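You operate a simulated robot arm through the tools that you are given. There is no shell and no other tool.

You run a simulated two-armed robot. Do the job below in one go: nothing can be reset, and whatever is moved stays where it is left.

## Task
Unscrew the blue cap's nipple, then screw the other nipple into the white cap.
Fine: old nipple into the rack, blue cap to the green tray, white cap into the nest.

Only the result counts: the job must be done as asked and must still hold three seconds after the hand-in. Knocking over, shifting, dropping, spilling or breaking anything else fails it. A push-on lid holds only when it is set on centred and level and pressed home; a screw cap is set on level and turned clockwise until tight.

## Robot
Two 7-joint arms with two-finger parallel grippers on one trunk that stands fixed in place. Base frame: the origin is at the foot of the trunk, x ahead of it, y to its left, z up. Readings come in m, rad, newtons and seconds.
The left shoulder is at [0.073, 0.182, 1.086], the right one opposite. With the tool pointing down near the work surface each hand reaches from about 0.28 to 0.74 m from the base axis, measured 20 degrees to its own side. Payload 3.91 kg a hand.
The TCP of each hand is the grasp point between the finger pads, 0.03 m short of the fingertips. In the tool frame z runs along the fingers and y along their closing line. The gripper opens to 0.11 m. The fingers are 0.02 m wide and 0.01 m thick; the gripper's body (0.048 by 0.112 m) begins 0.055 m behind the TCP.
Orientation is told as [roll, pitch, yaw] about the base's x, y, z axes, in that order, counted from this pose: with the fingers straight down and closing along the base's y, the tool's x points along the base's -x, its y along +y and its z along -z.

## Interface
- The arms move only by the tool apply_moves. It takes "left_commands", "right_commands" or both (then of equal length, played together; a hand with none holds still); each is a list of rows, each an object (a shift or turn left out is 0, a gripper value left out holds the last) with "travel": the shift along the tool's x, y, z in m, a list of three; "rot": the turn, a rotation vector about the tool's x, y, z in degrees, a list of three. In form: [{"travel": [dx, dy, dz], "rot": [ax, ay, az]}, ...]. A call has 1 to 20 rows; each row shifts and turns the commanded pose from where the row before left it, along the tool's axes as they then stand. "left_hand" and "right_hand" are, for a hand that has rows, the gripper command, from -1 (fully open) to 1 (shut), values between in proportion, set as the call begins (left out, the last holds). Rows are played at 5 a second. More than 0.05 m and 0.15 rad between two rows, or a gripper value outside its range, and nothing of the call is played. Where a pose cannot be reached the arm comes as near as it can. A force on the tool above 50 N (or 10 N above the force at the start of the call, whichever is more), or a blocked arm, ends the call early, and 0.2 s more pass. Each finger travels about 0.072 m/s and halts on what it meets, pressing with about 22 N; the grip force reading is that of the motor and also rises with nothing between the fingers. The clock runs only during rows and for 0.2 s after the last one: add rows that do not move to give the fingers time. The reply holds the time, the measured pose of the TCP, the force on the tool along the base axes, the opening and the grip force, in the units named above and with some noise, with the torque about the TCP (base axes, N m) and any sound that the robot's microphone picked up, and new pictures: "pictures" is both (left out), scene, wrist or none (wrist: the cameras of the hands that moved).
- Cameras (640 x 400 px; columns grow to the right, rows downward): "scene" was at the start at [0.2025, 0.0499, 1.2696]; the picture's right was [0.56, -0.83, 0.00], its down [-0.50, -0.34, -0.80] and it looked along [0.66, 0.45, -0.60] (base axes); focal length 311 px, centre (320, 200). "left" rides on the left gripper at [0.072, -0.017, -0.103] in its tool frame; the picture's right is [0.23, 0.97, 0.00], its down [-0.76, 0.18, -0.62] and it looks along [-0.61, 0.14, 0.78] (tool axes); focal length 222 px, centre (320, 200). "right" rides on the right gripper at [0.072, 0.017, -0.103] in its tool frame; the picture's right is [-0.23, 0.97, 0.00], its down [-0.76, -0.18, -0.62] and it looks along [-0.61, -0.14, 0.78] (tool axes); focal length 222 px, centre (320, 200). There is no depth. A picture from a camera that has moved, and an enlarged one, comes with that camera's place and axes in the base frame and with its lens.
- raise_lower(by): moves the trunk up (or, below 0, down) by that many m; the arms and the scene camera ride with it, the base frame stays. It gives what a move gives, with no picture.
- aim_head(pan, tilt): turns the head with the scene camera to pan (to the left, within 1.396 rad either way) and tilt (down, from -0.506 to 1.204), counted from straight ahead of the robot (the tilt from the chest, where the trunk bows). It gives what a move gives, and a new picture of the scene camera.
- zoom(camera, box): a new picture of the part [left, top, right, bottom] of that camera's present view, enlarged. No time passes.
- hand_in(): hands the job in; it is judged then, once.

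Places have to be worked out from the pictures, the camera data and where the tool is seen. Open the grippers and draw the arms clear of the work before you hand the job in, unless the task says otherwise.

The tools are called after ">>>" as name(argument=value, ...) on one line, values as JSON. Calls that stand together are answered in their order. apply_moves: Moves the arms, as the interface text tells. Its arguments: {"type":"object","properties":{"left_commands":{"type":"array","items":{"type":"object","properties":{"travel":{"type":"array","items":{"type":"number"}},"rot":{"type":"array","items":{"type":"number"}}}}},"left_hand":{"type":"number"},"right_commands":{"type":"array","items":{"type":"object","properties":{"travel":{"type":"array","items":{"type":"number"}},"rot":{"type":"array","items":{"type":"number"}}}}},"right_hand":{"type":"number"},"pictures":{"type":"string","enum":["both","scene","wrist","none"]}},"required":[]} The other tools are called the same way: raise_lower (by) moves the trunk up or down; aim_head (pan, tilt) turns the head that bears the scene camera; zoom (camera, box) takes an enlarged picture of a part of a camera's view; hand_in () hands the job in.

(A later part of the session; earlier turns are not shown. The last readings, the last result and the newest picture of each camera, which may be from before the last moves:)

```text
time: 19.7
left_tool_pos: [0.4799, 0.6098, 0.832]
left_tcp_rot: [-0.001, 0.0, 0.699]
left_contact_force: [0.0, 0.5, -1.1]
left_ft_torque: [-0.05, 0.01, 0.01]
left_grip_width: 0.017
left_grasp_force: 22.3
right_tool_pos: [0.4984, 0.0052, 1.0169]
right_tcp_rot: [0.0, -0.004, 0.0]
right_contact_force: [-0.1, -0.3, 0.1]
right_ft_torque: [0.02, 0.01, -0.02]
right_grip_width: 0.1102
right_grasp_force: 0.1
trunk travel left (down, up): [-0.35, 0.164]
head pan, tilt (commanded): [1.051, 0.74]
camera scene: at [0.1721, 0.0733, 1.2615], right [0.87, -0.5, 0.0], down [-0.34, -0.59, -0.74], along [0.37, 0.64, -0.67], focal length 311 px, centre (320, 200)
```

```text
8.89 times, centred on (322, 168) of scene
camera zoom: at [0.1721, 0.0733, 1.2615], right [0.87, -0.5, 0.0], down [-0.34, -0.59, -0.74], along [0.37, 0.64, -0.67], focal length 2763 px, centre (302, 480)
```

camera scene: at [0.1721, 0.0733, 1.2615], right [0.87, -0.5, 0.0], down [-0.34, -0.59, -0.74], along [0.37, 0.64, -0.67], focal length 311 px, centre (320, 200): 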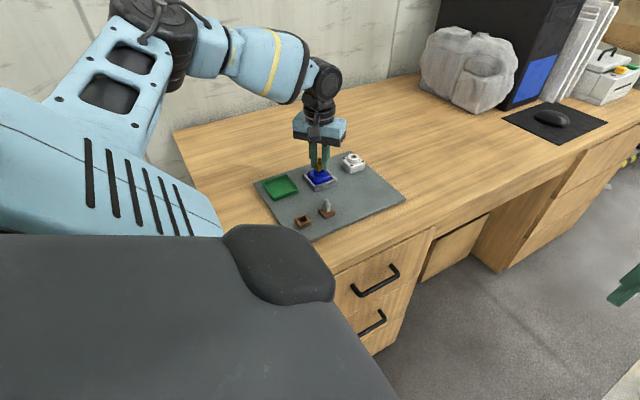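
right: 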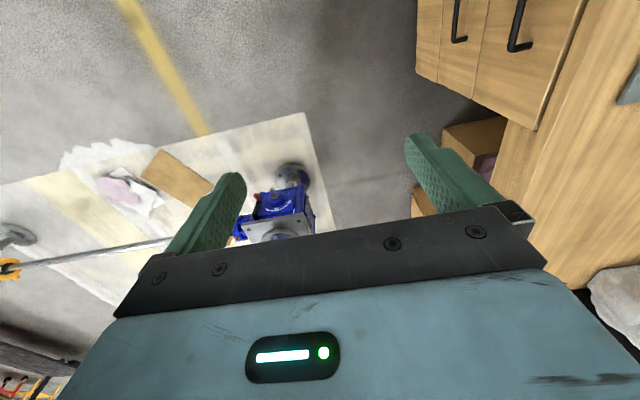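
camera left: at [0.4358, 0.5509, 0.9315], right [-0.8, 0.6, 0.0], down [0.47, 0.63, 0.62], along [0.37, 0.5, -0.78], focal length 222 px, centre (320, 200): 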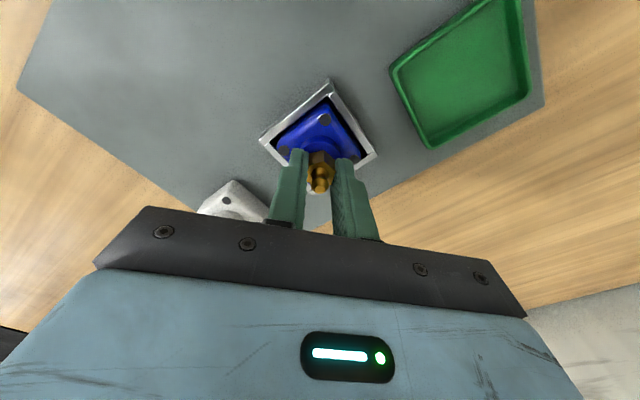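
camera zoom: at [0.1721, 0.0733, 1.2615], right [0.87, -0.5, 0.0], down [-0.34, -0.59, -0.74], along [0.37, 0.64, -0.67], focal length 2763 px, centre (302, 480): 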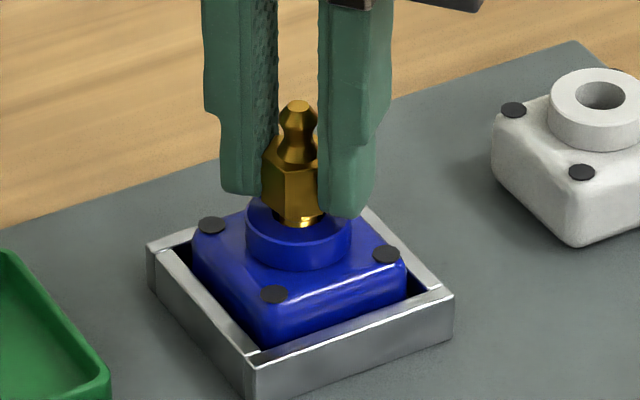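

The nipple rises freely while the cap stays in the nest, so it is unscrewed. I lift it well clear and inspect its thread length.

>>> apply_moves(left_commands=[{"travel": [0, 0, -0.01]}, {"travel": [0, 0, -0.02]}, {"travel": [0, 0, -0.02]}, {"travel": [0, 0, -0.02]}, {"travel": [0, 0, -0.02]}, {"travel": [0, 0, 0]}], left_hand=1, pictures="both")

>>> zoom(camera="scene", box=[290, 110, 354, 190])

```text
time: 21.1
left_tool_pos: [0.4796, 0.6105, 0.9239]
left_tcp_rot: [-0.001, -0.001, 0.698]
left_contact_force: [-0.2, 1.7, -0.5]
left_ft_torque: [0.02, -0.01, -0.02]
left_grip_width: 0.0172
left_grasp_force: 21.9
right_tool_pos: [0.4984, 0.0051, 1.0165]
right_tcp_rot: [-0.002, -0.002, -0.001]
right_contact_force: [0.1, -0.6, -0.6]
right_ft_torque: [0.03, 0.04, 0.0]
right_grip_width: 0.1097
right_grasp_force: 0.0
trunk travel left (down, up): [-0.35, 0.164]
head pan, tilt (commanded): [1.051, 0.74]
camera scene: at [0.1722, 0.0735, 1.2614], right [0.87, -0.5, 0.0], down [-0.34, -0.59, -0.74], along [0.37, 0.64, -0.67], focal length 311 px, centre (320, 200)
camera left: at [0.4355, 0.5511, 1.0267], right [-0.8, 0.6, 0.0], down [0.47, 0.63, 0.62], along [0.37, 0.5, -0.78], focal length 222 px, centre (320, 200)
```

scene: 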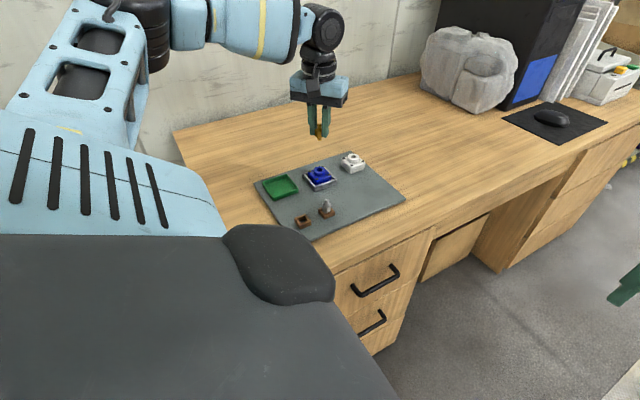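
left: 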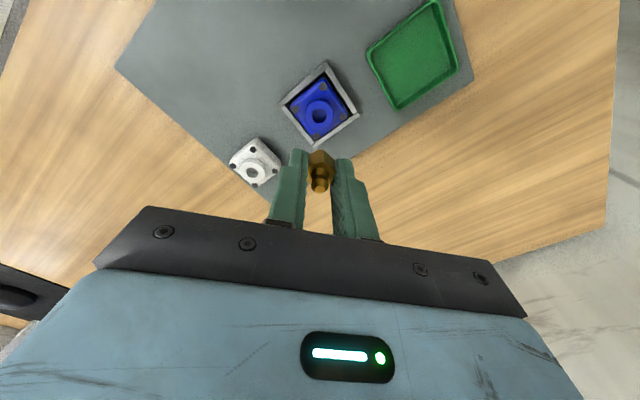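

```text
5.00 times, centred on (322, 150) of scene
camera zoom: at [0.1722, 0.0735, 1.2614], right [0.87, -0.5, 0.0], down [-0.34, -0.59, -0.74], along [0.37, 0.64, -0.67], focal length 1554 px, centre (310, 450)
```

zoom: 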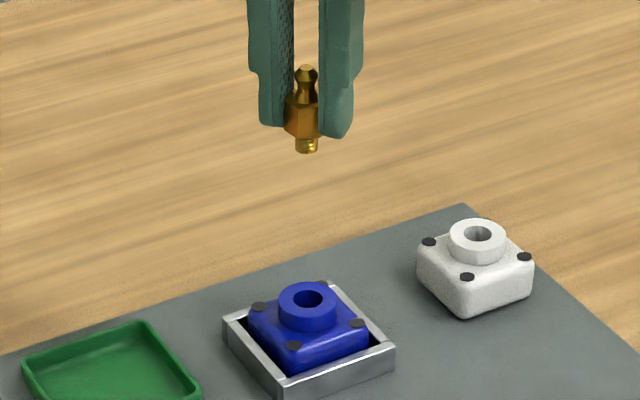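

The gold nipple is in hand with about 8–9 mm of thread below the hex. I turn the hand back to yaw 0 and carry it over toward the empty rack socket at height, to measure that socket.

>>> apply_moves(left_commands=[{"rot": [0, 0, 8]}, {"rot": [0, 0, 8]}, {"rot": [0, 0, 8]}, {"rot": [0, 0, 8]}, {"rot": [0, 0, 8]}, {"travel": [0.0208, -0.0218, 0]}, {"travel": [0.0208, -0.0218, 0]}, {"travel": [0.0208, -0.0218, 0]}, {"travel": [0.0208, -0.0218, 0]}, {"travel": [0.0208, -0.0218, 0]}, {"travel": [0, 0, 0]}, {"travel": [0, 0, 0]}], left_hand=1, pictures="wrist")

>>> zoom(camera="left", box=[270, 80, 370, 180])

```text
time: 23.7
left_tool_pos: [0.3772, 0.5028, 0.9236]
left_tcp_rot: [0.002, 0.001, 0.0]
left_contact_force: [-0.4, -0.1, -0.2]
left_ft_torque: [0.01, -0.02, 0.0]
left_grip_width: 0.0171
left_grasp_force: 22.5
right_tool_pos: [0.4984, 0.0061, 1.0155]
right_tcp_rot: [0.0, -0.002, 0.002]
right_contact_force: [-0.3, 0.6, -0.2]
right_ft_torque: [-0.01, -0.02, 0.02]
right_grip_width: 0.11
right_grasp_force: 0.0
trunk travel left (down, up): [-0.35, 0.164]
head pan, tilt (commanded): [1.051, 0.74]
camera left: at [0.3045, 0.4857, 1.0255], right [-0.23, 0.97, 0.0], down [0.76, 0.18, 0.62], along [0.61, 0.14, -0.78], focal length 222 px, centre (320, 200)
```

left: 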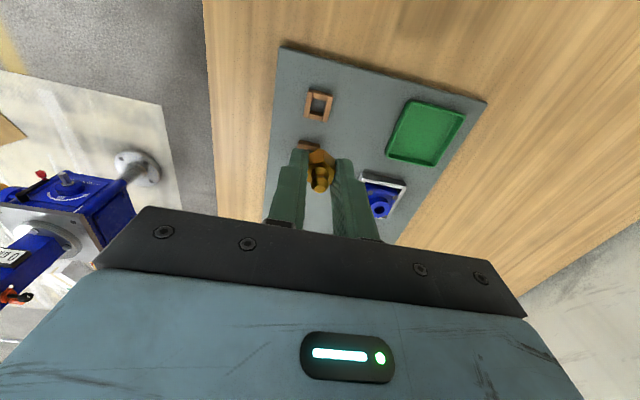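

```text
4.00 times, centred on (320, 130) of left
camera zoom: at [0.3045, 0.4857, 1.0255], right [-0.23, 0.97, 0.0], down [0.76, 0.18, 0.62], along [0.61, 0.14, -0.78], focal length 888 px, centre (320, 480)
```

zoom: 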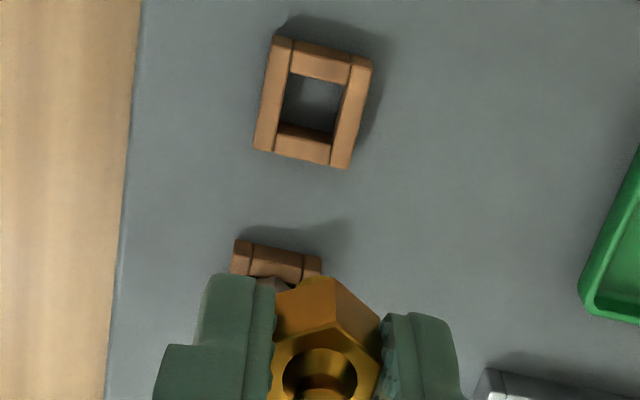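

>>> zoom(camera="left", box=[298, 80, 338, 130])

>>> zoom(camera="scene", box=[286, 190, 350, 240])

```text
8.00 times, centred on (318, 105) of left
camera zoom: at [0.3045, 0.4857, 1.0255], right [-0.23, 0.97, 0.0], down [0.76, 0.18, 0.62], along [0.61, 0.14, -0.78], focal length 1777 px, centre (336, 960)
```

zoom: 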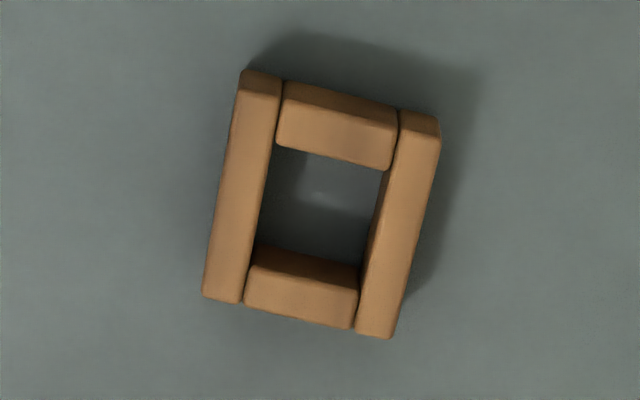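

```text
8.00 times, centred on (318, 215) of scene
camera zoom: at [0.172, 0.0732, 1.2615], right [0.87, -0.5, 0.0], down [-0.34, -0.59, -0.74], along [0.37, 0.64, -0.67], focal length 2487 px, centre (336, 80)
```

zoom: 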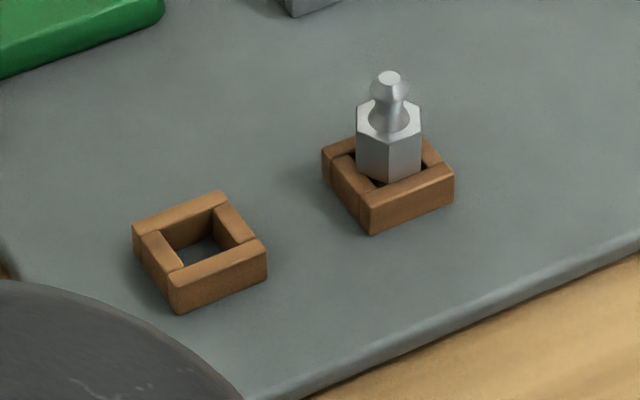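

The empty socket's hole measures about 16 mm square centred at (0.3762, 0.5002), rack top near z 0.772, so the hex will rest on its rim. I check the nipple's position in the grip.

>>> zoom(camera="left", box=[290, 140, 350, 200])

>>> zoom(camera="scene", box=[262, 120, 326, 200])

```text
6.67 times, centred on (320, 170) of left
camera zoom: at [0.3045, 0.4857, 1.0255], right [-0.23, 0.97, 0.0], down [0.76, 0.18, 0.62], along [0.61, 0.14, -0.78], focal length 1481 px, centre (320, 400)
```

zoom: 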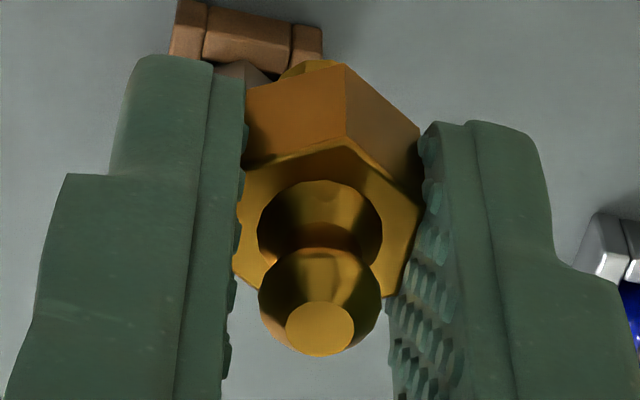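

```text
5.00 times, centred on (294, 160) of scene
camera zoom: at [0.172, 0.0732, 1.2615], right [0.87, -0.5, 0.0], down [-0.34, -0.59, -0.74], along [0.37, 0.64, -0.67], focal length 1554 px, centre (450, 400)
```

zoom: 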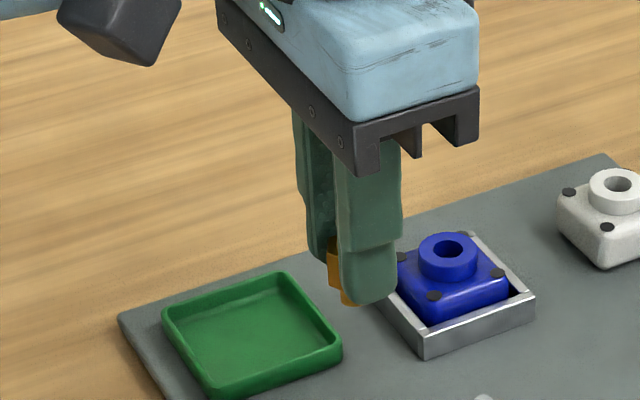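

The nipple sits upright and centred in the grip. I shift 2 mm in −y to line up with the socket and descend until the thread end is about 10 mm above the rack.

>>> apply_moves(left_commands=[{"travel": [0.0003, -0.0023, 0.0]}, {"travel": [0, 0, 0.03]}, {"travel": [0, 0, 0.03]}, {"travel": [0, 0, 0.03]}, {"travel": [0, 0, 0.0086]}, {"travel": [0, 0, 0]}, {"travel": [0, 0, 0]}], left_hand=1, pictures="wrist")

>>> zoom(camera="scene", box=[278, 180, 342, 230])

>>> zoom(camera="left", box=[280, 120, 360, 200])

```text
time: 25.3
left_tool_pos: [0.3775, 0.4997, 0.823]
left_tcp_rot: [-0.002, 0.0, 0.001]
left_contact_force: [-0.6, 0.4, 0.1]
left_ft_torque: [-0.02, 0.01, -0.01]
left_grip_width: 0.0169
left_grasp_force: 22.4
right_tool_pos: [0.4989, 0.0059, 1.0164]
right_tcp_rot: [-0.001, -0.001, -0.001]
right_contact_force: [-0.7, -0.1, 0.0]
right_ft_torque: [0.01, 0.05, -0.02]
right_grip_width: 0.1102
right_grasp_force: 0.1
trunk travel left (down, up): [-0.35, 0.164]
head pan, tilt (commanded): [1.051, 0.74]
camera left: at [0.3048, 0.4819, 0.9264], right [-0.23, 0.97, 0.0], down [0.76, 0.18, 0.62], along [0.61, 0.14, -0.78], focal length 222 px, centre (320, 200)
```

left: 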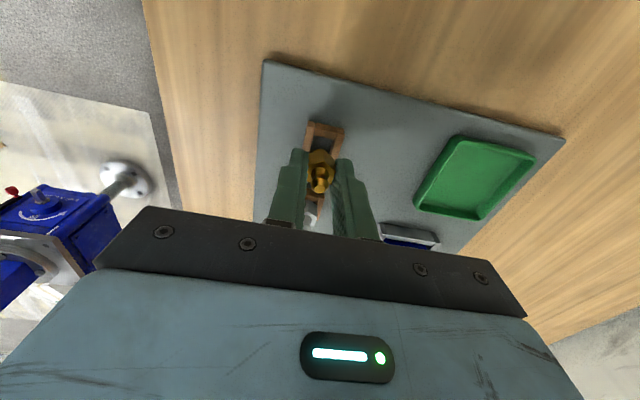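

```text
8.00 times, centred on (310, 205) of scene
camera zoom: at [0.1721, 0.0733, 1.2615], right [0.87, -0.5, 0.0], down [-0.34, -0.59, -0.74], along [0.37, 0.64, -0.67], focal length 2487 px, centre (400, 160)
```

zoom: 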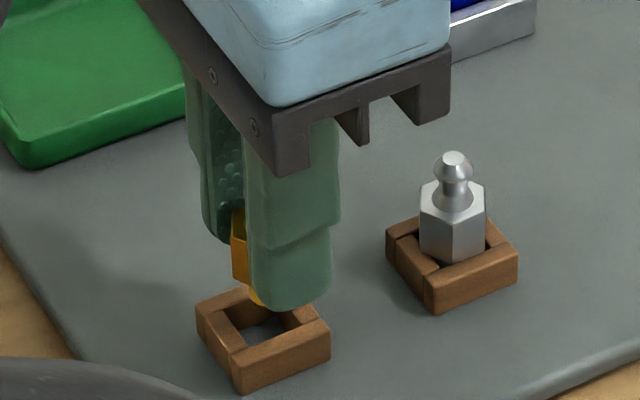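

```text
5.00 times, centred on (320, 160) of left
camera zoom: at [0.3048, 0.4819, 0.9264], right [-0.23, 0.97, 0.0], down [0.76, 0.18, 0.62], along [0.61, 0.14, -0.78], focal length 1111 px, centre (320, 400)
```

zoom: 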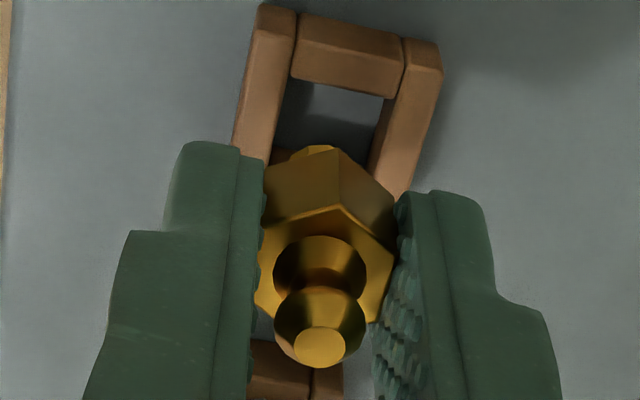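

Aligned within about a millimetre. I nudge 1 mm and lower 8 mm more, then will go in small steps watching the vertical force.

>>> apply_moves(left_commands=[{"travel": [0.001, 0.0007, 0.0]}, {"travel": [0, 0, 0.004]}, {"travel": [0, 0, 0.004]}, {"travel": [0, 0, 0]}], left_hand=1, pictures="wrist")

>>> zoom(camera="scene", box=[278, 190, 326, 235])

>>> zoom(camera="left", box=[280, 120, 360, 200])

```text
time: 26.3
left_tool_pos: [0.3739, 0.4998, 0.8162]
left_tcp_rot: [0.001, 0.001, -0.001]
left_contact_force: [0.1, -0.5, -0.5]
left_ft_torque: [-0.02, 0.01, 0.01]
left_grip_width: 0.0169
left_grasp_force: 22.0
right_tool_pos: [0.4982, 0.0046, 1.0163]
right_tcp_rot: [-0.001, -0.002, -0.001]
right_contact_force: [0.0, -0.4, 0.3]
right_ft_torque: [0.01, -0.04, 0.0]
right_grip_width: 0.11
right_grasp_force: 0.1
trunk travel left (down, up): [-0.35, 0.164]
head pan, tilt (commanded): [1.051, 0.74]
camera left: at [0.303, 0.4826, 0.9187], right [-0.23, 0.97, 0.0], down [0.76, 0.18, 0.62], along [0.61, 0.14, -0.78], focal length 222 px, centre (320, 200)
```

left: 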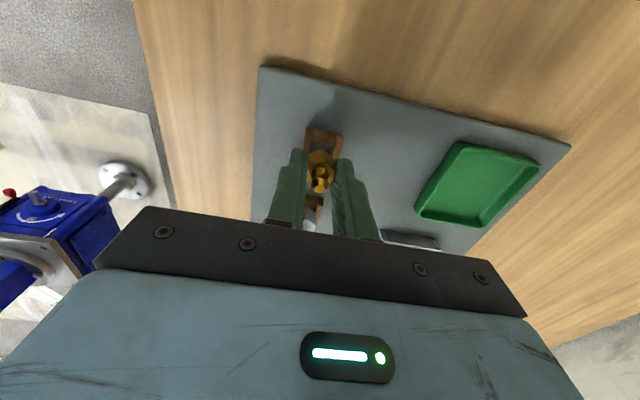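

```text
8.89 times, centred on (302, 212) of scene
camera zoom: at [0.1721, 0.0733, 1.2615], right [0.87, -0.5, 0.0], down [-0.34, -0.59, -0.74], along [0.37, 0.64, -0.67], focal length 2763 px, centre (480, 89)
```

zoom: 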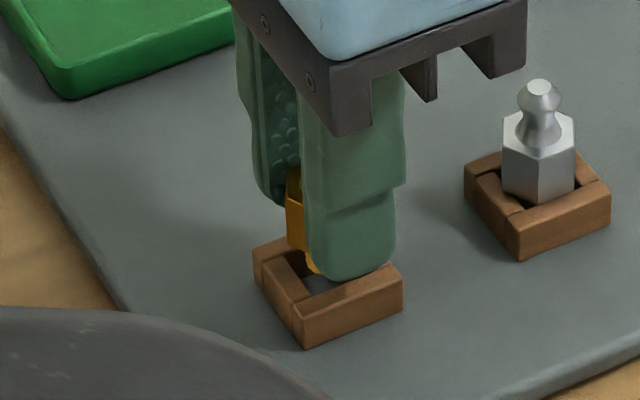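

```text
5.00 times, centred on (320, 160) of left
camera zoom: at [0.303, 0.4826, 0.9187], right [-0.23, 0.97, 0.0], down [0.76, 0.18, 0.62], along [0.61, 0.14, -0.78], focal length 1111 px, centre (320, 400)
```

zoom: 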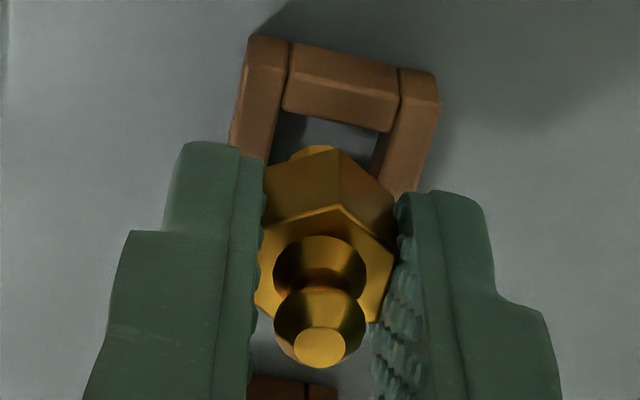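

Thread is entering the hole with a couple of millimetres clearance on all sides. I lower 8 mm more in small steps and check the force.

>>> apply_moves(left_commands=[{"travel": [-0.0006, 0.0005, 0.002]}, {"travel": [0, 0, 0.002]}, {"travel": [0, 0, 0.002]}, {"travel": [0, 0, 0.002]}, {"travel": [0, 0, 0]}], left_hand=1, pictures="wrist")

>>> zoom(camera="scene", box=[278, 190, 326, 235])

>>> zoom(camera="left", box=[280, 120, 360, 200])

```text
time: 27.5
left_tool_pos: [0.3756, 0.4997, 0.8086]
left_tcp_rot: [0.0, 0.0, 0.002]
left_contact_force: [0.1, -0.2, 0.2]
left_ft_torque: [0.02, -0.03, 0.01]
left_grip_width: 0.0174
left_grasp_force: 21.9
right_tool_pos: [0.4977, 0.0051, 1.0155]
right_tcp_rot: [0.0, -0.003, 0.0]
right_contact_force: [1.0, -0.6, -0.1]
right_ft_torque: [-0.01, 0.0, 0.02]
right_grip_width: 0.1101
right_grasp_force: 0.0
trunk travel left (down, up): [-0.35, 0.164]
head pan, tilt (commanded): [1.051, 0.74]
camera left: at [0.3035, 0.4833, 0.9113], right [-0.23, 0.97, 0.0], down [0.76, 0.18, 0.62], along [0.61, 0.14, -0.78], focal length 222 px, centre (320, 200)
```

left: 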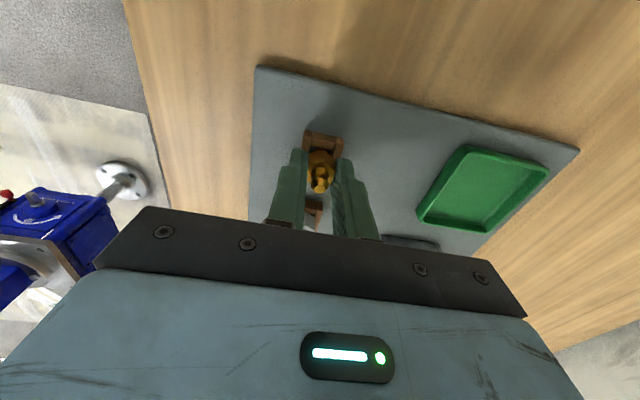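

```text
8.89 times, centred on (302, 212) of scene
camera zoom: at [0.1721, 0.0733, 1.2615], right [0.87, -0.5, 0.0], down [-0.34, -0.59, -0.74], along [0.37, 0.64, -0.67], focal length 2763 px, centre (480, 89)
```

zoom: 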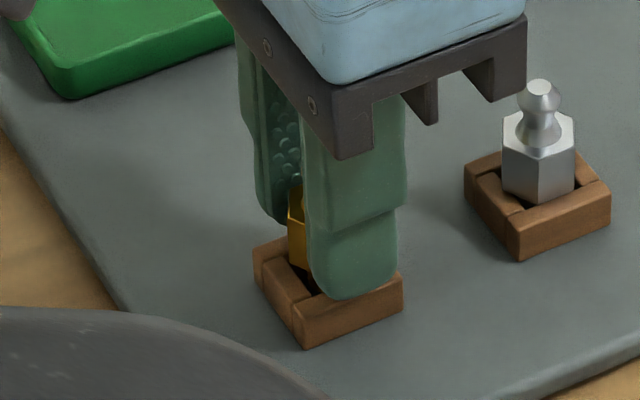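

```text
5.00 times, centred on (320, 160) of left
camera zoom: at [0.3035, 0.4833, 0.9113], right [-0.23, 0.97, 0.0], down [0.76, 0.18, 0.62], along [0.61, 0.14, -0.78], focal length 1111 px, centre (320, 400)
```

zoom: 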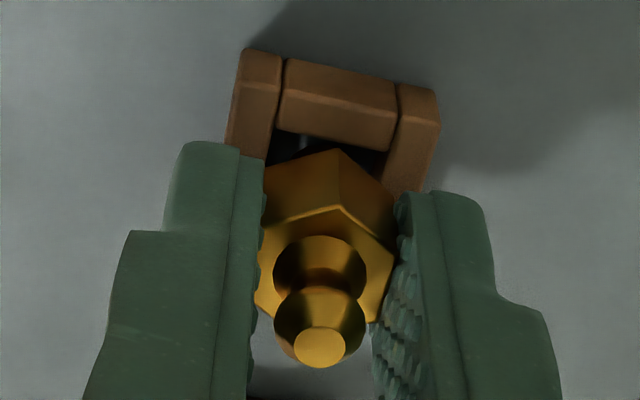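

No contact yet at TCP 0.808. I lower 1 mm at a time, 3 mm.

>>> apply_moves(left_commands=[{"travel": [0, 0, 0.001]}, {"travel": [0, 0, 0.001]}, {"travel": [0, 0, 0.001]}, {"travel": [0, 0, 0]}], left_hand=1, pictures="none")

>>> zoom(camera="scene", box=[278, 190, 326, 235])

>>> zoom(camera="left", box=[280, 120, 360, 200])

```text
time: 28.5
left_tool_pos: [0.3756, 0.5001, 0.8056]
left_tcp_rot: [-0.001, 0.001, 0.0]
left_contact_force: [0.7, 0.4, -0.4]
left_ft_torque: [-0.02, 0.01, -0.03]
left_grip_width: 0.0167
left_grasp_force: 21.7
right_tool_pos: [0.499, 0.0042, 1.0163]
right_tcp_rot: [0.001, 0.0, 0.001]
right_contact_force: [-0.2, -0.6, 0.0]
right_ft_torque: [-0.01, 0.02, -0.03]
right_grip_width: 0.1102
right_grasp_force: 0.0
trunk travel left (down, up): [-0.35, 0.164]
head pan, tilt (commanded): [1.051, 0.74]
```

```text
8.89 times, centred on (302, 212) of scene
camera zoom: at [0.1721, 0.0733, 1.2615], right [0.87, -0.5, 0.0], down [-0.34, -0.59, -0.74], along [0.37, 0.64, -0.67], focal length 2763 px, centre (480, 89)
```

zoom: 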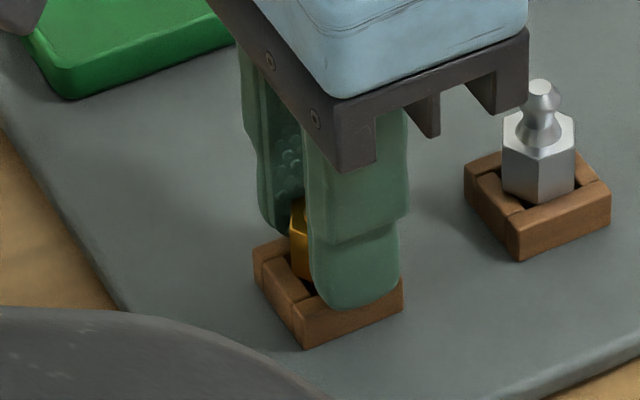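

```text
5.00 times, centred on (320, 160) of left
camera zoom: at [0.3038, 0.4828, 0.9078], right [-0.23, 0.97, 0.0], down [0.76, 0.18, 0.62], along [0.61, 0.14, -0.78], focal length 1111 px, centre (320, 400)
```

zoom: 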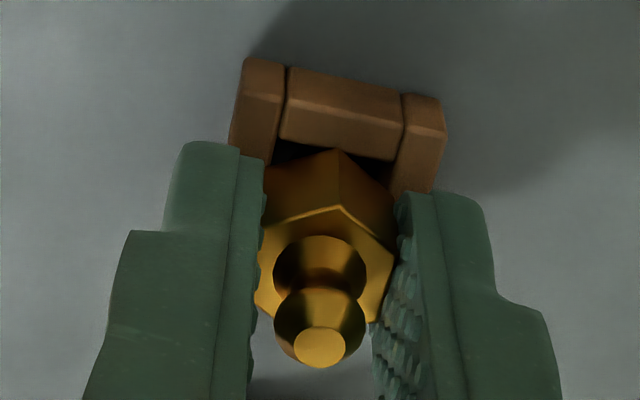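

Still contact-free with the thread well inside the hole and fingertips just above the rack rim. I release here so the nipple settles 1–2 mm onto the rim.

>>> apply_moves(left_commands=[{"travel": [0, 0, 0]}, {"travel": [0, 0, 0]}, {"travel": [0, 0, 0]}, {"travel": [0, 0, 0]}], left_hand=0.2, pictures="wrist")

>>> zoom(camera="scene", box=[278, 190, 326, 235])

>>> zoom(camera="left", box=[280, 120, 360, 200])

```text
time: 29.5
left_tool_pos: [0.377, 0.5001, 0.8049]
left_tcp_rot: [-0.001, 0.0, 0.0]
left_contact_force: [0.1, -0.3, -0.3]
left_ft_torque: [-0.02, 0.0, -0.01]
left_grip_width: 0.0442
left_grasp_force: 0.1
right_tool_pos: [0.4982, 0.0055, 1.016]
right_tcp_rot: [0.0, -0.002, 0.0]
right_contact_force: [-0.3, -0.6, -0.7]
right_ft_torque: [0.03, 0.01, -0.02]
right_grip_width: 0.1103
right_grasp_force: 0.0
trunk travel left (down, up): [-0.35, 0.164]
head pan, tilt (commanded): [1.051, 0.74]
camera left: at [0.3037, 0.4828, 0.9079], right [-0.23, 0.97, 0.0], down [0.76, 0.18, 0.62], along [0.61, 0.14, -0.78], focal length 222 px, centre (320, 200)
```

left: 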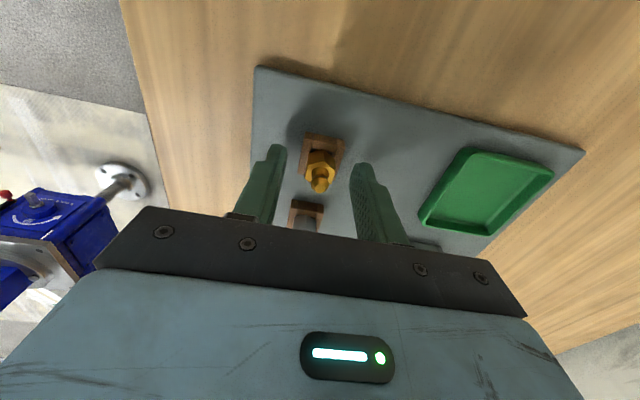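

```text
8.89 times, centred on (302, 212) of scene
camera zoom: at [0.1721, 0.0733, 1.2615], right [0.87, -0.5, 0.0], down [-0.34, -0.59, -0.74], along [0.37, 0.64, -0.67], focal length 2763 px, centre (480, 89)
```

zoom: 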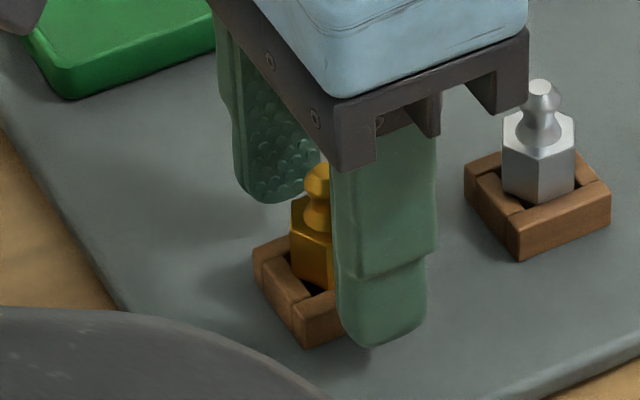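

```text
5.00 times, centred on (320, 160) of left
camera zoom: at [0.3037, 0.4828, 0.9079], right [-0.23, 0.97, 0.0], down [0.76, 0.18, 0.62], along [0.61, 0.14, -0.78], focal length 1111 px, centre (320, 400)
```

zoom: 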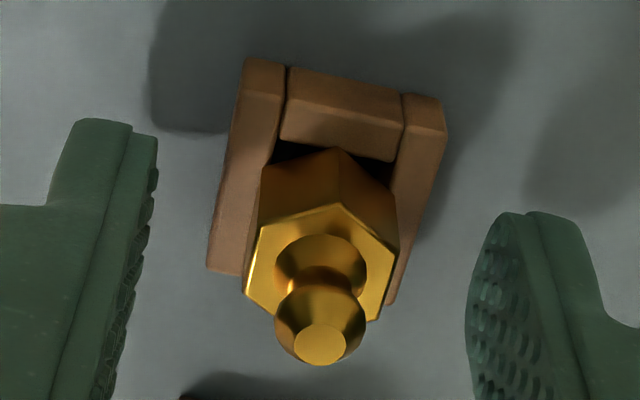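

The gold nipple stands in the rack socket. I lift straight up, check it, and move back over the blue cap with the gripper opened to about 60 mm.

>>> apply_moves(left_commands=[{"travel": [0, 0, -0.02]}, {"travel": [0, 0, -0.03]}, {"travel": [0, 0, -0.03]}, {"travel": [0, 0, -0.03]}, {"travel": [0, 0, 0]}], left_hand=0.2, pictures="wrist")

>>> zoom(camera="scene", box=[278, 190, 342, 235])

>>> zoom(camera="left", box=[270, 70, 370, 170])

```text
time: 30.7
left_tool_pos: [0.3746, 0.5006, 0.9141]
left_tcp_rot: [0.001, 0.0, 0.0]
left_contact_force: [-0.1, 1.2, -0.9]
left_ft_torque: [0.01, 0.01, -0.02]
left_grip_width: 0.044
left_grasp_force: 0.0
right_tool_pos: [0.4981, 0.0054, 1.0162]
right_tcp_rot: [0.0, -0.003, 0.0]
right_contact_force: [-0.1, 0.2, 0.1]
right_ft_torque: [-0.01, -0.02, -0.01]
right_grip_width: 0.1101
right_grasp_force: 0.0
trunk travel left (down, up): [-0.35, 0.164]
head pan, tilt (commanded): [1.051, 0.74]
camera left: at [0.3034, 0.4832, 1.0182], right [-0.23, 0.97, 0.0], down [0.76, 0.18, 0.62], along [0.61, 0.14, -0.78], focal length 222 px, centre (320, 200)
```

left: 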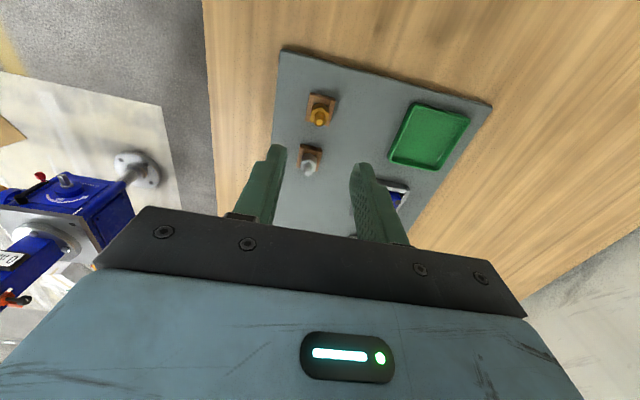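

```text
8.89 times, centred on (310, 212) of scene
camera zoom: at [0.1721, 0.0735, 1.2614], right [0.87, -0.5, 0.0], down [-0.34, -0.59, -0.74], along [0.37, 0.64, -0.67], focal length 2763 px, centre (409, 89)
```

zoom: 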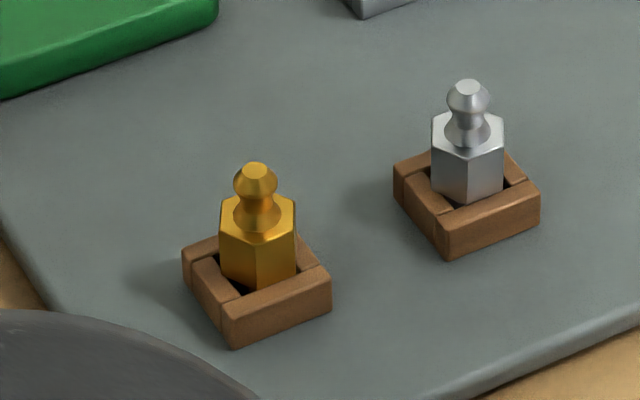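

```text
4.00 times, centred on (320, 120) of left
camera zoom: at [0.3034, 0.4832, 1.0182], right [-0.23, 0.97, 0.0], down [0.76, 0.18, 0.62], along [0.61, 0.14, -0.78], focal length 888 px, centre (320, 520)
```

zoom: 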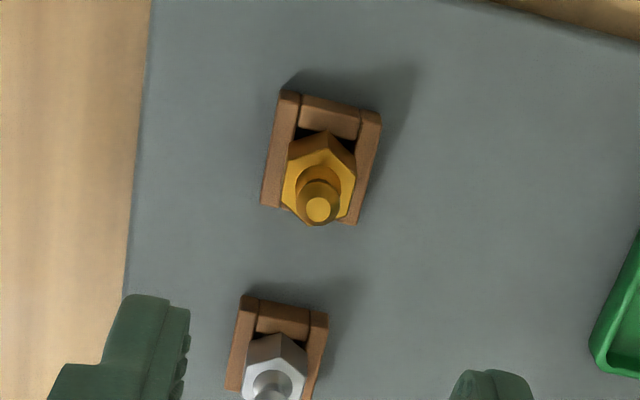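

The gold nipple stands in its socket just as the silver one does. I now go over the blue cap with the fingers opened to ~60 mm.

>>> apply_moves(left_commands=[{"travel": [-0.0209, 0.022, 0]}, {"travel": [-0.0209, 0.022, 0]}, {"travel": [-0.0209, 0.022, 0]}, {"travel": [-0.0209, 0.022, 0]}, {"travel": [-0.0209, 0.022, 0]}, {"travel": [0, 0, 0.02]}, {"travel": [0, 0, 0.02]}, {"travel": [0, 0, 0]}, {"travel": [0, 0, 0]}], left_hand=-0.1, pictures="wrist")

>>> zoom(camera="left", box=[270, 90, 370, 190])

>>> zoom(camera="scene", box=[290, 140, 354, 200])

```text
time: 32.7
left_tool_pos: [0.4804, 0.613, 0.8755]
left_tcp_rot: [0.0, -0.001, 0.001]
left_contact_force: [-0.3, 0.8, -0.2]
left_ft_torque: [-0.01, 0.01, -0.03]
left_grip_width: 0.0605
left_grasp_force: 0.1
right_tool_pos: [0.4986, 0.0068, 1.0165]
right_tcp_rot: [-0.001, -0.002, 0.001]
right_contact_force: [0.6, 0.0, 0.5]
right_ft_torque: [-0.02, 0.0, -0.01]
right_grip_width: 0.1101
right_grasp_force: 0.0
trunk travel left (down, up): [-0.35, 0.164]
head pan, tilt (commanded): [1.051, 0.74]
camera left: at [0.4079, 0.5951, 0.9774], right [-0.23, 0.97, 0.0], down [0.76, 0.18, 0.62], along [0.61, 0.14, -0.78], focal length 222 px, centre (320, 200)
```

left: 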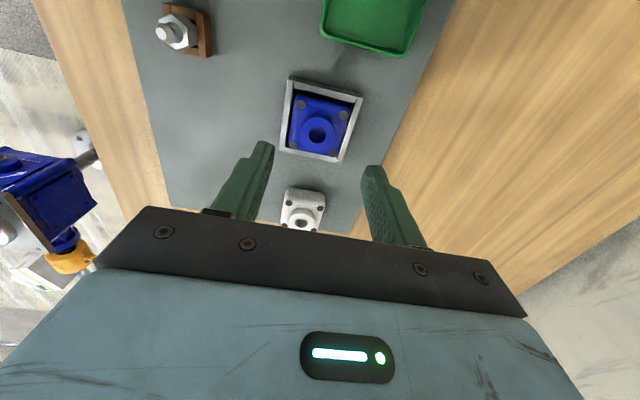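

```text
4.00 times, centred on (320, 140) of left
camera zoom: at [0.4079, 0.5951, 0.9774], right [-0.23, 0.97, 0.0], down [0.76, 0.18, 0.62], along [0.61, 0.14, -0.78], focal length 888 px, centre (320, 440)
```

zoom: 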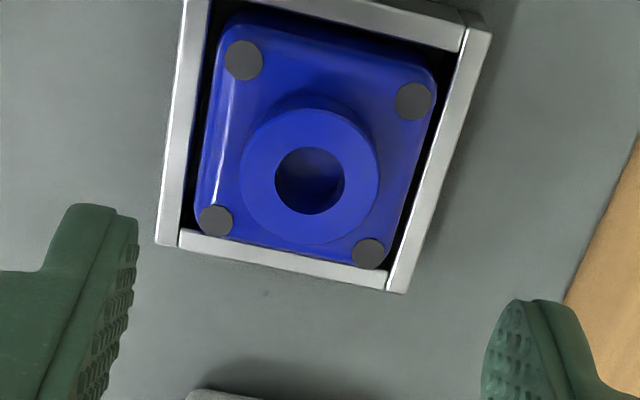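

```text
6.67 times, centred on (322, 170) of scene
camera zoom: at [0.1722, 0.0734, 1.2615], right [0.87, -0.5, 0.0], down [-0.34, -0.59, -0.74], along [0.37, 0.64, -0.67], focal length 2072 px, centre (307, 400)
```

zoom: 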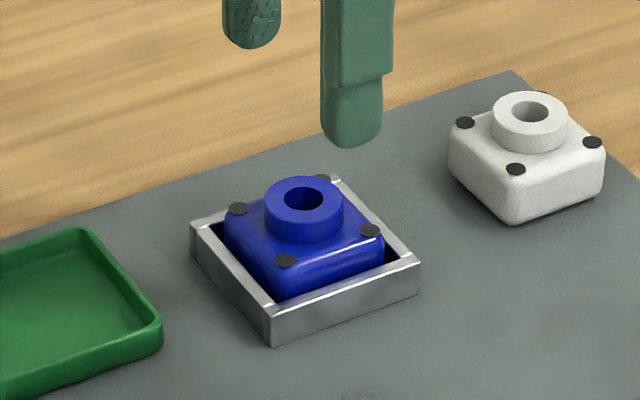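

The cap's collar is centred at (0.480, 0.610). I shift −2 mm in y, descend so the fingertips flank the collar about z 0.789, and look before closing.

>>> apply_moves(left_commands=[{"travel": [0, -0.0018, 0]}, {"travel": [0, 0, 0.018]}, {"travel": [0, 0, 0.018]}, {"travel": [0, 0, 0.018]}, {"travel": [0, 0, 0]}], left_hand=-0.1, pictures="wrist")

>>> zoom(camera="left", box=[270, 110, 370, 210])

>>> zoom(camera="scene", box=[290, 140, 354, 200])

```text
time: 33.9
left_tool_pos: [0.4784, 0.6093, 0.8218]
left_tcp_rot: [0.001, -0.001, 0.001]
left_contact_force: [-0.1, -0.2, -0.4]
left_ft_torque: [0.0, 0.03, 0.03]
left_grip_width: 0.0606
left_grasp_force: 0.1
right_tool_pos: [0.4984, 0.0045, 1.0164]
right_tcp_rot: [0.0, -0.003, 0.001]
right_contact_force: [-0.5, 0.4, -0.3]
right_ft_torque: [0.02, 0.0, -0.02]
right_grip_width: 0.1101
right_grasp_force: 0.0
trunk travel left (down, up): [-0.35, 0.164]
head pan, tilt (commanded): [1.051, 0.74]
camera left: at [0.4068, 0.592, 0.9235], right [-0.23, 0.97, 0.0], down [0.76, 0.18, 0.62], along [0.61, 0.14, -0.78], focal length 222 px, centre (320, 200)
```

left: 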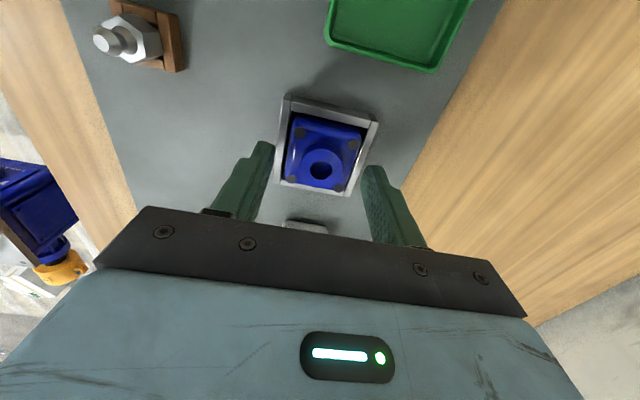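

```text
4.00 times, centred on (320, 160) of left
camera zoom: at [0.4068, 0.592, 0.9235], right [-0.23, 0.97, 0.0], down [0.76, 0.18, 0.62], along [0.61, 0.14, -0.78], focal length 888 px, centre (320, 360)
```

zoom: 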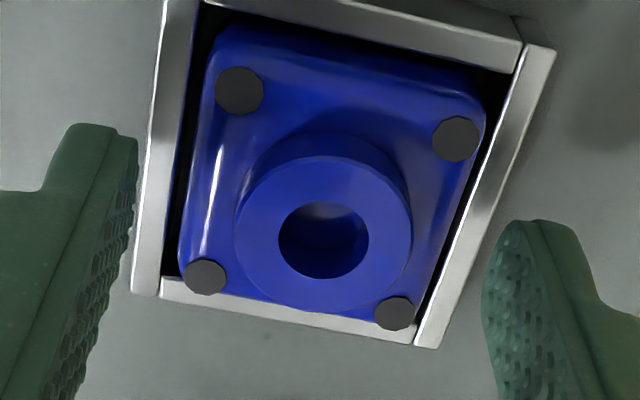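

```text
6.67 times, centred on (322, 170) of scene
camera zoom: at [0.1719, 0.0731, 1.2615], right [0.87, -0.5, 0.0], down [-0.34, -0.58, -0.74], along [0.37, 0.64, -0.67], focal length 2072 px, centre (307, 400)
```

zoom: 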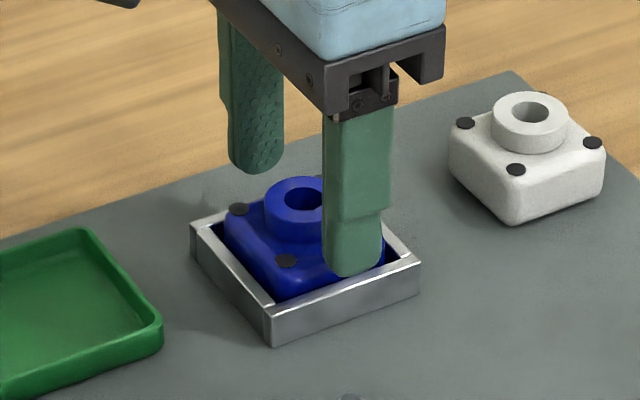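

Well centred. I lower 2 mm more and close on the collar.

>>> apply_moves(left_commands=[{"travel": [-0.0006, 0.0005, 0.0018]}, {"travel": [0, 0, 0]}], left_hand=-0.1, pictures="none")

>>> apply_moves(left_commands=[{"travel": [0, 0, 0]}, {"travel": [0, 0, 0]}, {"travel": [0, 0, 0]}, {"travel": [0, 0, 0]}], left_hand=1, pictures="wrist")

>>> zoom(camera="scene", box=[290, 140, 354, 200])

```text
time: 34.5
left_tool_pos: [0.4807, 0.6101, 0.8216]
left_tcp_rot: [0.0, 0.0, -0.001]
left_contact_force: [-1.1, 0.8, -0.9]
left_ft_torque: [-0.04, -0.01, 0.0]
left_grip_width: 0.0608
left_grasp_force: 0.1
right_tool_pos: [0.4993, 0.0048, 1.0164]
right_tcp_rot: [0.001, -0.002, -0.001]
right_contact_force: [-0.6, -0.4, -0.6]
right_ft_torque: [-0.01, 0.0, -0.03]
right_grip_width: 0.1102
right_grasp_force: 0.0
trunk travel left (down, up): [-0.35, 0.164]
head pan, tilt (commanded): [1.051, 0.74]
```

```text
time: 35.5
left_tool_pos: [0.4793, 0.6096, 0.8197]
left_tcp_rot: [0.0, 0.001, -0.001]
left_contact_force: [0.5, 1.7, 1.2]
left_ft_torque: [0.09, 0.04, 0.0]
left_grip_width: 0.0256
left_grasp_force: 22.1
right_tool_pos: [0.4986, 0.0067, 1.0166]
right_tcp_rot: [0.001, -0.001, -0.001]
right_contact_force: [0.1, 0.1, 0.5]
right_ft_torque: [0.01, 0.03, 0.01]
right_grip_width: 0.1101
right_grasp_force: 0.0
trunk travel left (down, up): [-0.35, 0.164]
head pan, tilt (commanded): [1.051, 0.74]
camera left: at [0.4081, 0.5923, 0.9224], right [-0.23, 0.97, 0.0], down [0.76, 0.18, 0.62], along [0.61, 0.14, -0.78], focal length 222 px, centre (320, 200)
```

left: 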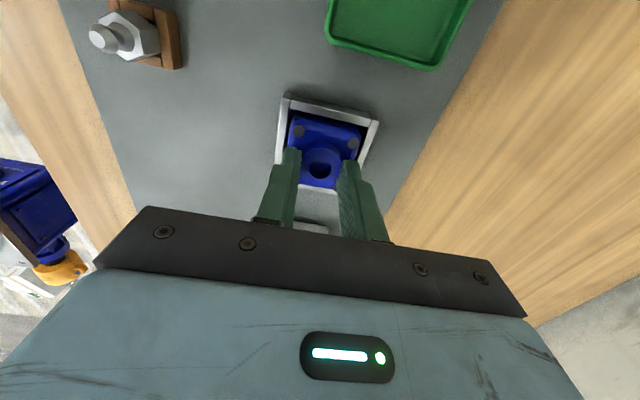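

```text
6.67 times, centred on (322, 170) of scene
camera zoom: at [0.172, 0.0734, 1.2615], right [0.87, -0.5, 0.0], down [-0.34, -0.59, -0.74], along [0.37, 0.64, -0.67], focal length 2072 px, centre (307, 400)
```

zoom: 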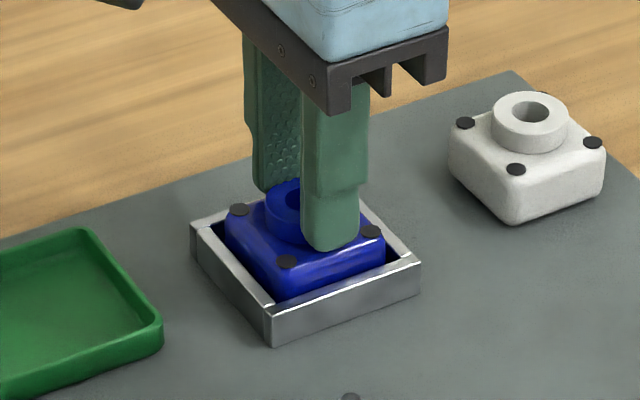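

The collar is gripped at 25.6 mm, 22 N. I lift slowly and watch if the cap comes up level.

>>> apply_moves(left_commands=[{"travel": [0, 0, -0.003]}, {"travel": [0, 0, -0.004]}, {"travel": [0, 0, -0.008]}, {"travel": [0, 0, -0.015]}, {"travel": [0, 0, 0]}], left_hand=1, pictures="wrist")

>>> zoom(camera="scene", box=[290, 140, 354, 200])

>>> zoom(camera="left", box=[270, 110, 370, 210])

```text
time: 36.7
left_tool_pos: [0.4819, 0.609, 0.8488]
left_tcp_rot: [0.0, -0.001, 0.0]
left_contact_force: [0.1, -0.2, -4.2]
left_ft_torque: [0.0, 0.03, -0.02]
left_grip_width: 0.026
left_grasp_force: 22.3
right_tool_pos: [0.4999, 0.0055, 1.0173]
right_tcp_rot: [0.0, -0.001, 0.001]
right_contact_force: [-0.7, -0.2, 0.4]
right_ft_torque: [-0.01, 0.02, -0.04]
right_grip_width: 0.1101
right_grasp_force: 0.1
trunk travel left (down, up): [-0.35, 0.164]
head pan, tilt (commanded): [1.051, 0.74]
camera left: at [0.4091, 0.5923, 0.9522], right [-0.23, 0.97, 0.0], down [0.76, 0.18, 0.62], along [0.61, 0.14, -0.78], focal length 222 px, centre (320, 200)
```

left: 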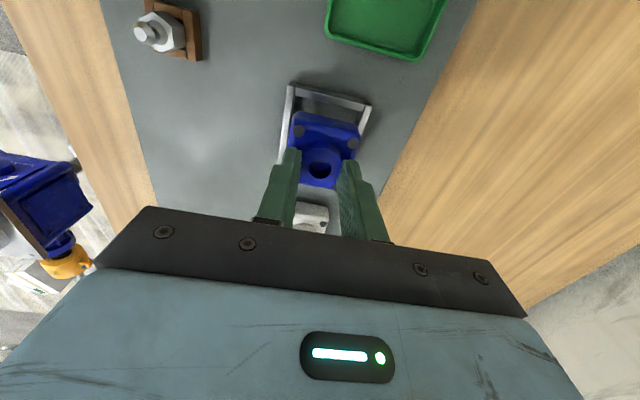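

```text
6.67 times, centred on (322, 170) of scene
camera zoom: at [0.1724, 0.0737, 1.2614], right [0.87, -0.5, 0.0], down [-0.34, -0.59, -0.74], along [0.37, 0.64, -0.67], focal length 2072 px, centre (307, 400)
```

zoom: 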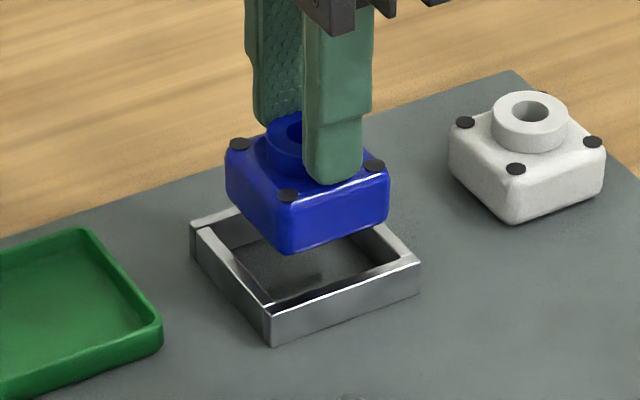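

```text
4.00 times, centred on (320, 160) of left
camera zoom: at [0.4091, 0.5923, 0.9522], right [-0.23, 0.97, 0.0], down [0.76, 0.18, 0.62], along [0.61, 0.14, -0.78], focal length 888 px, centre (320, 360)
```

zoom: 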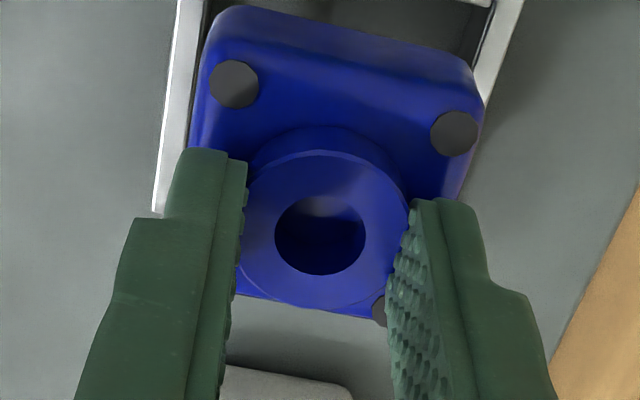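

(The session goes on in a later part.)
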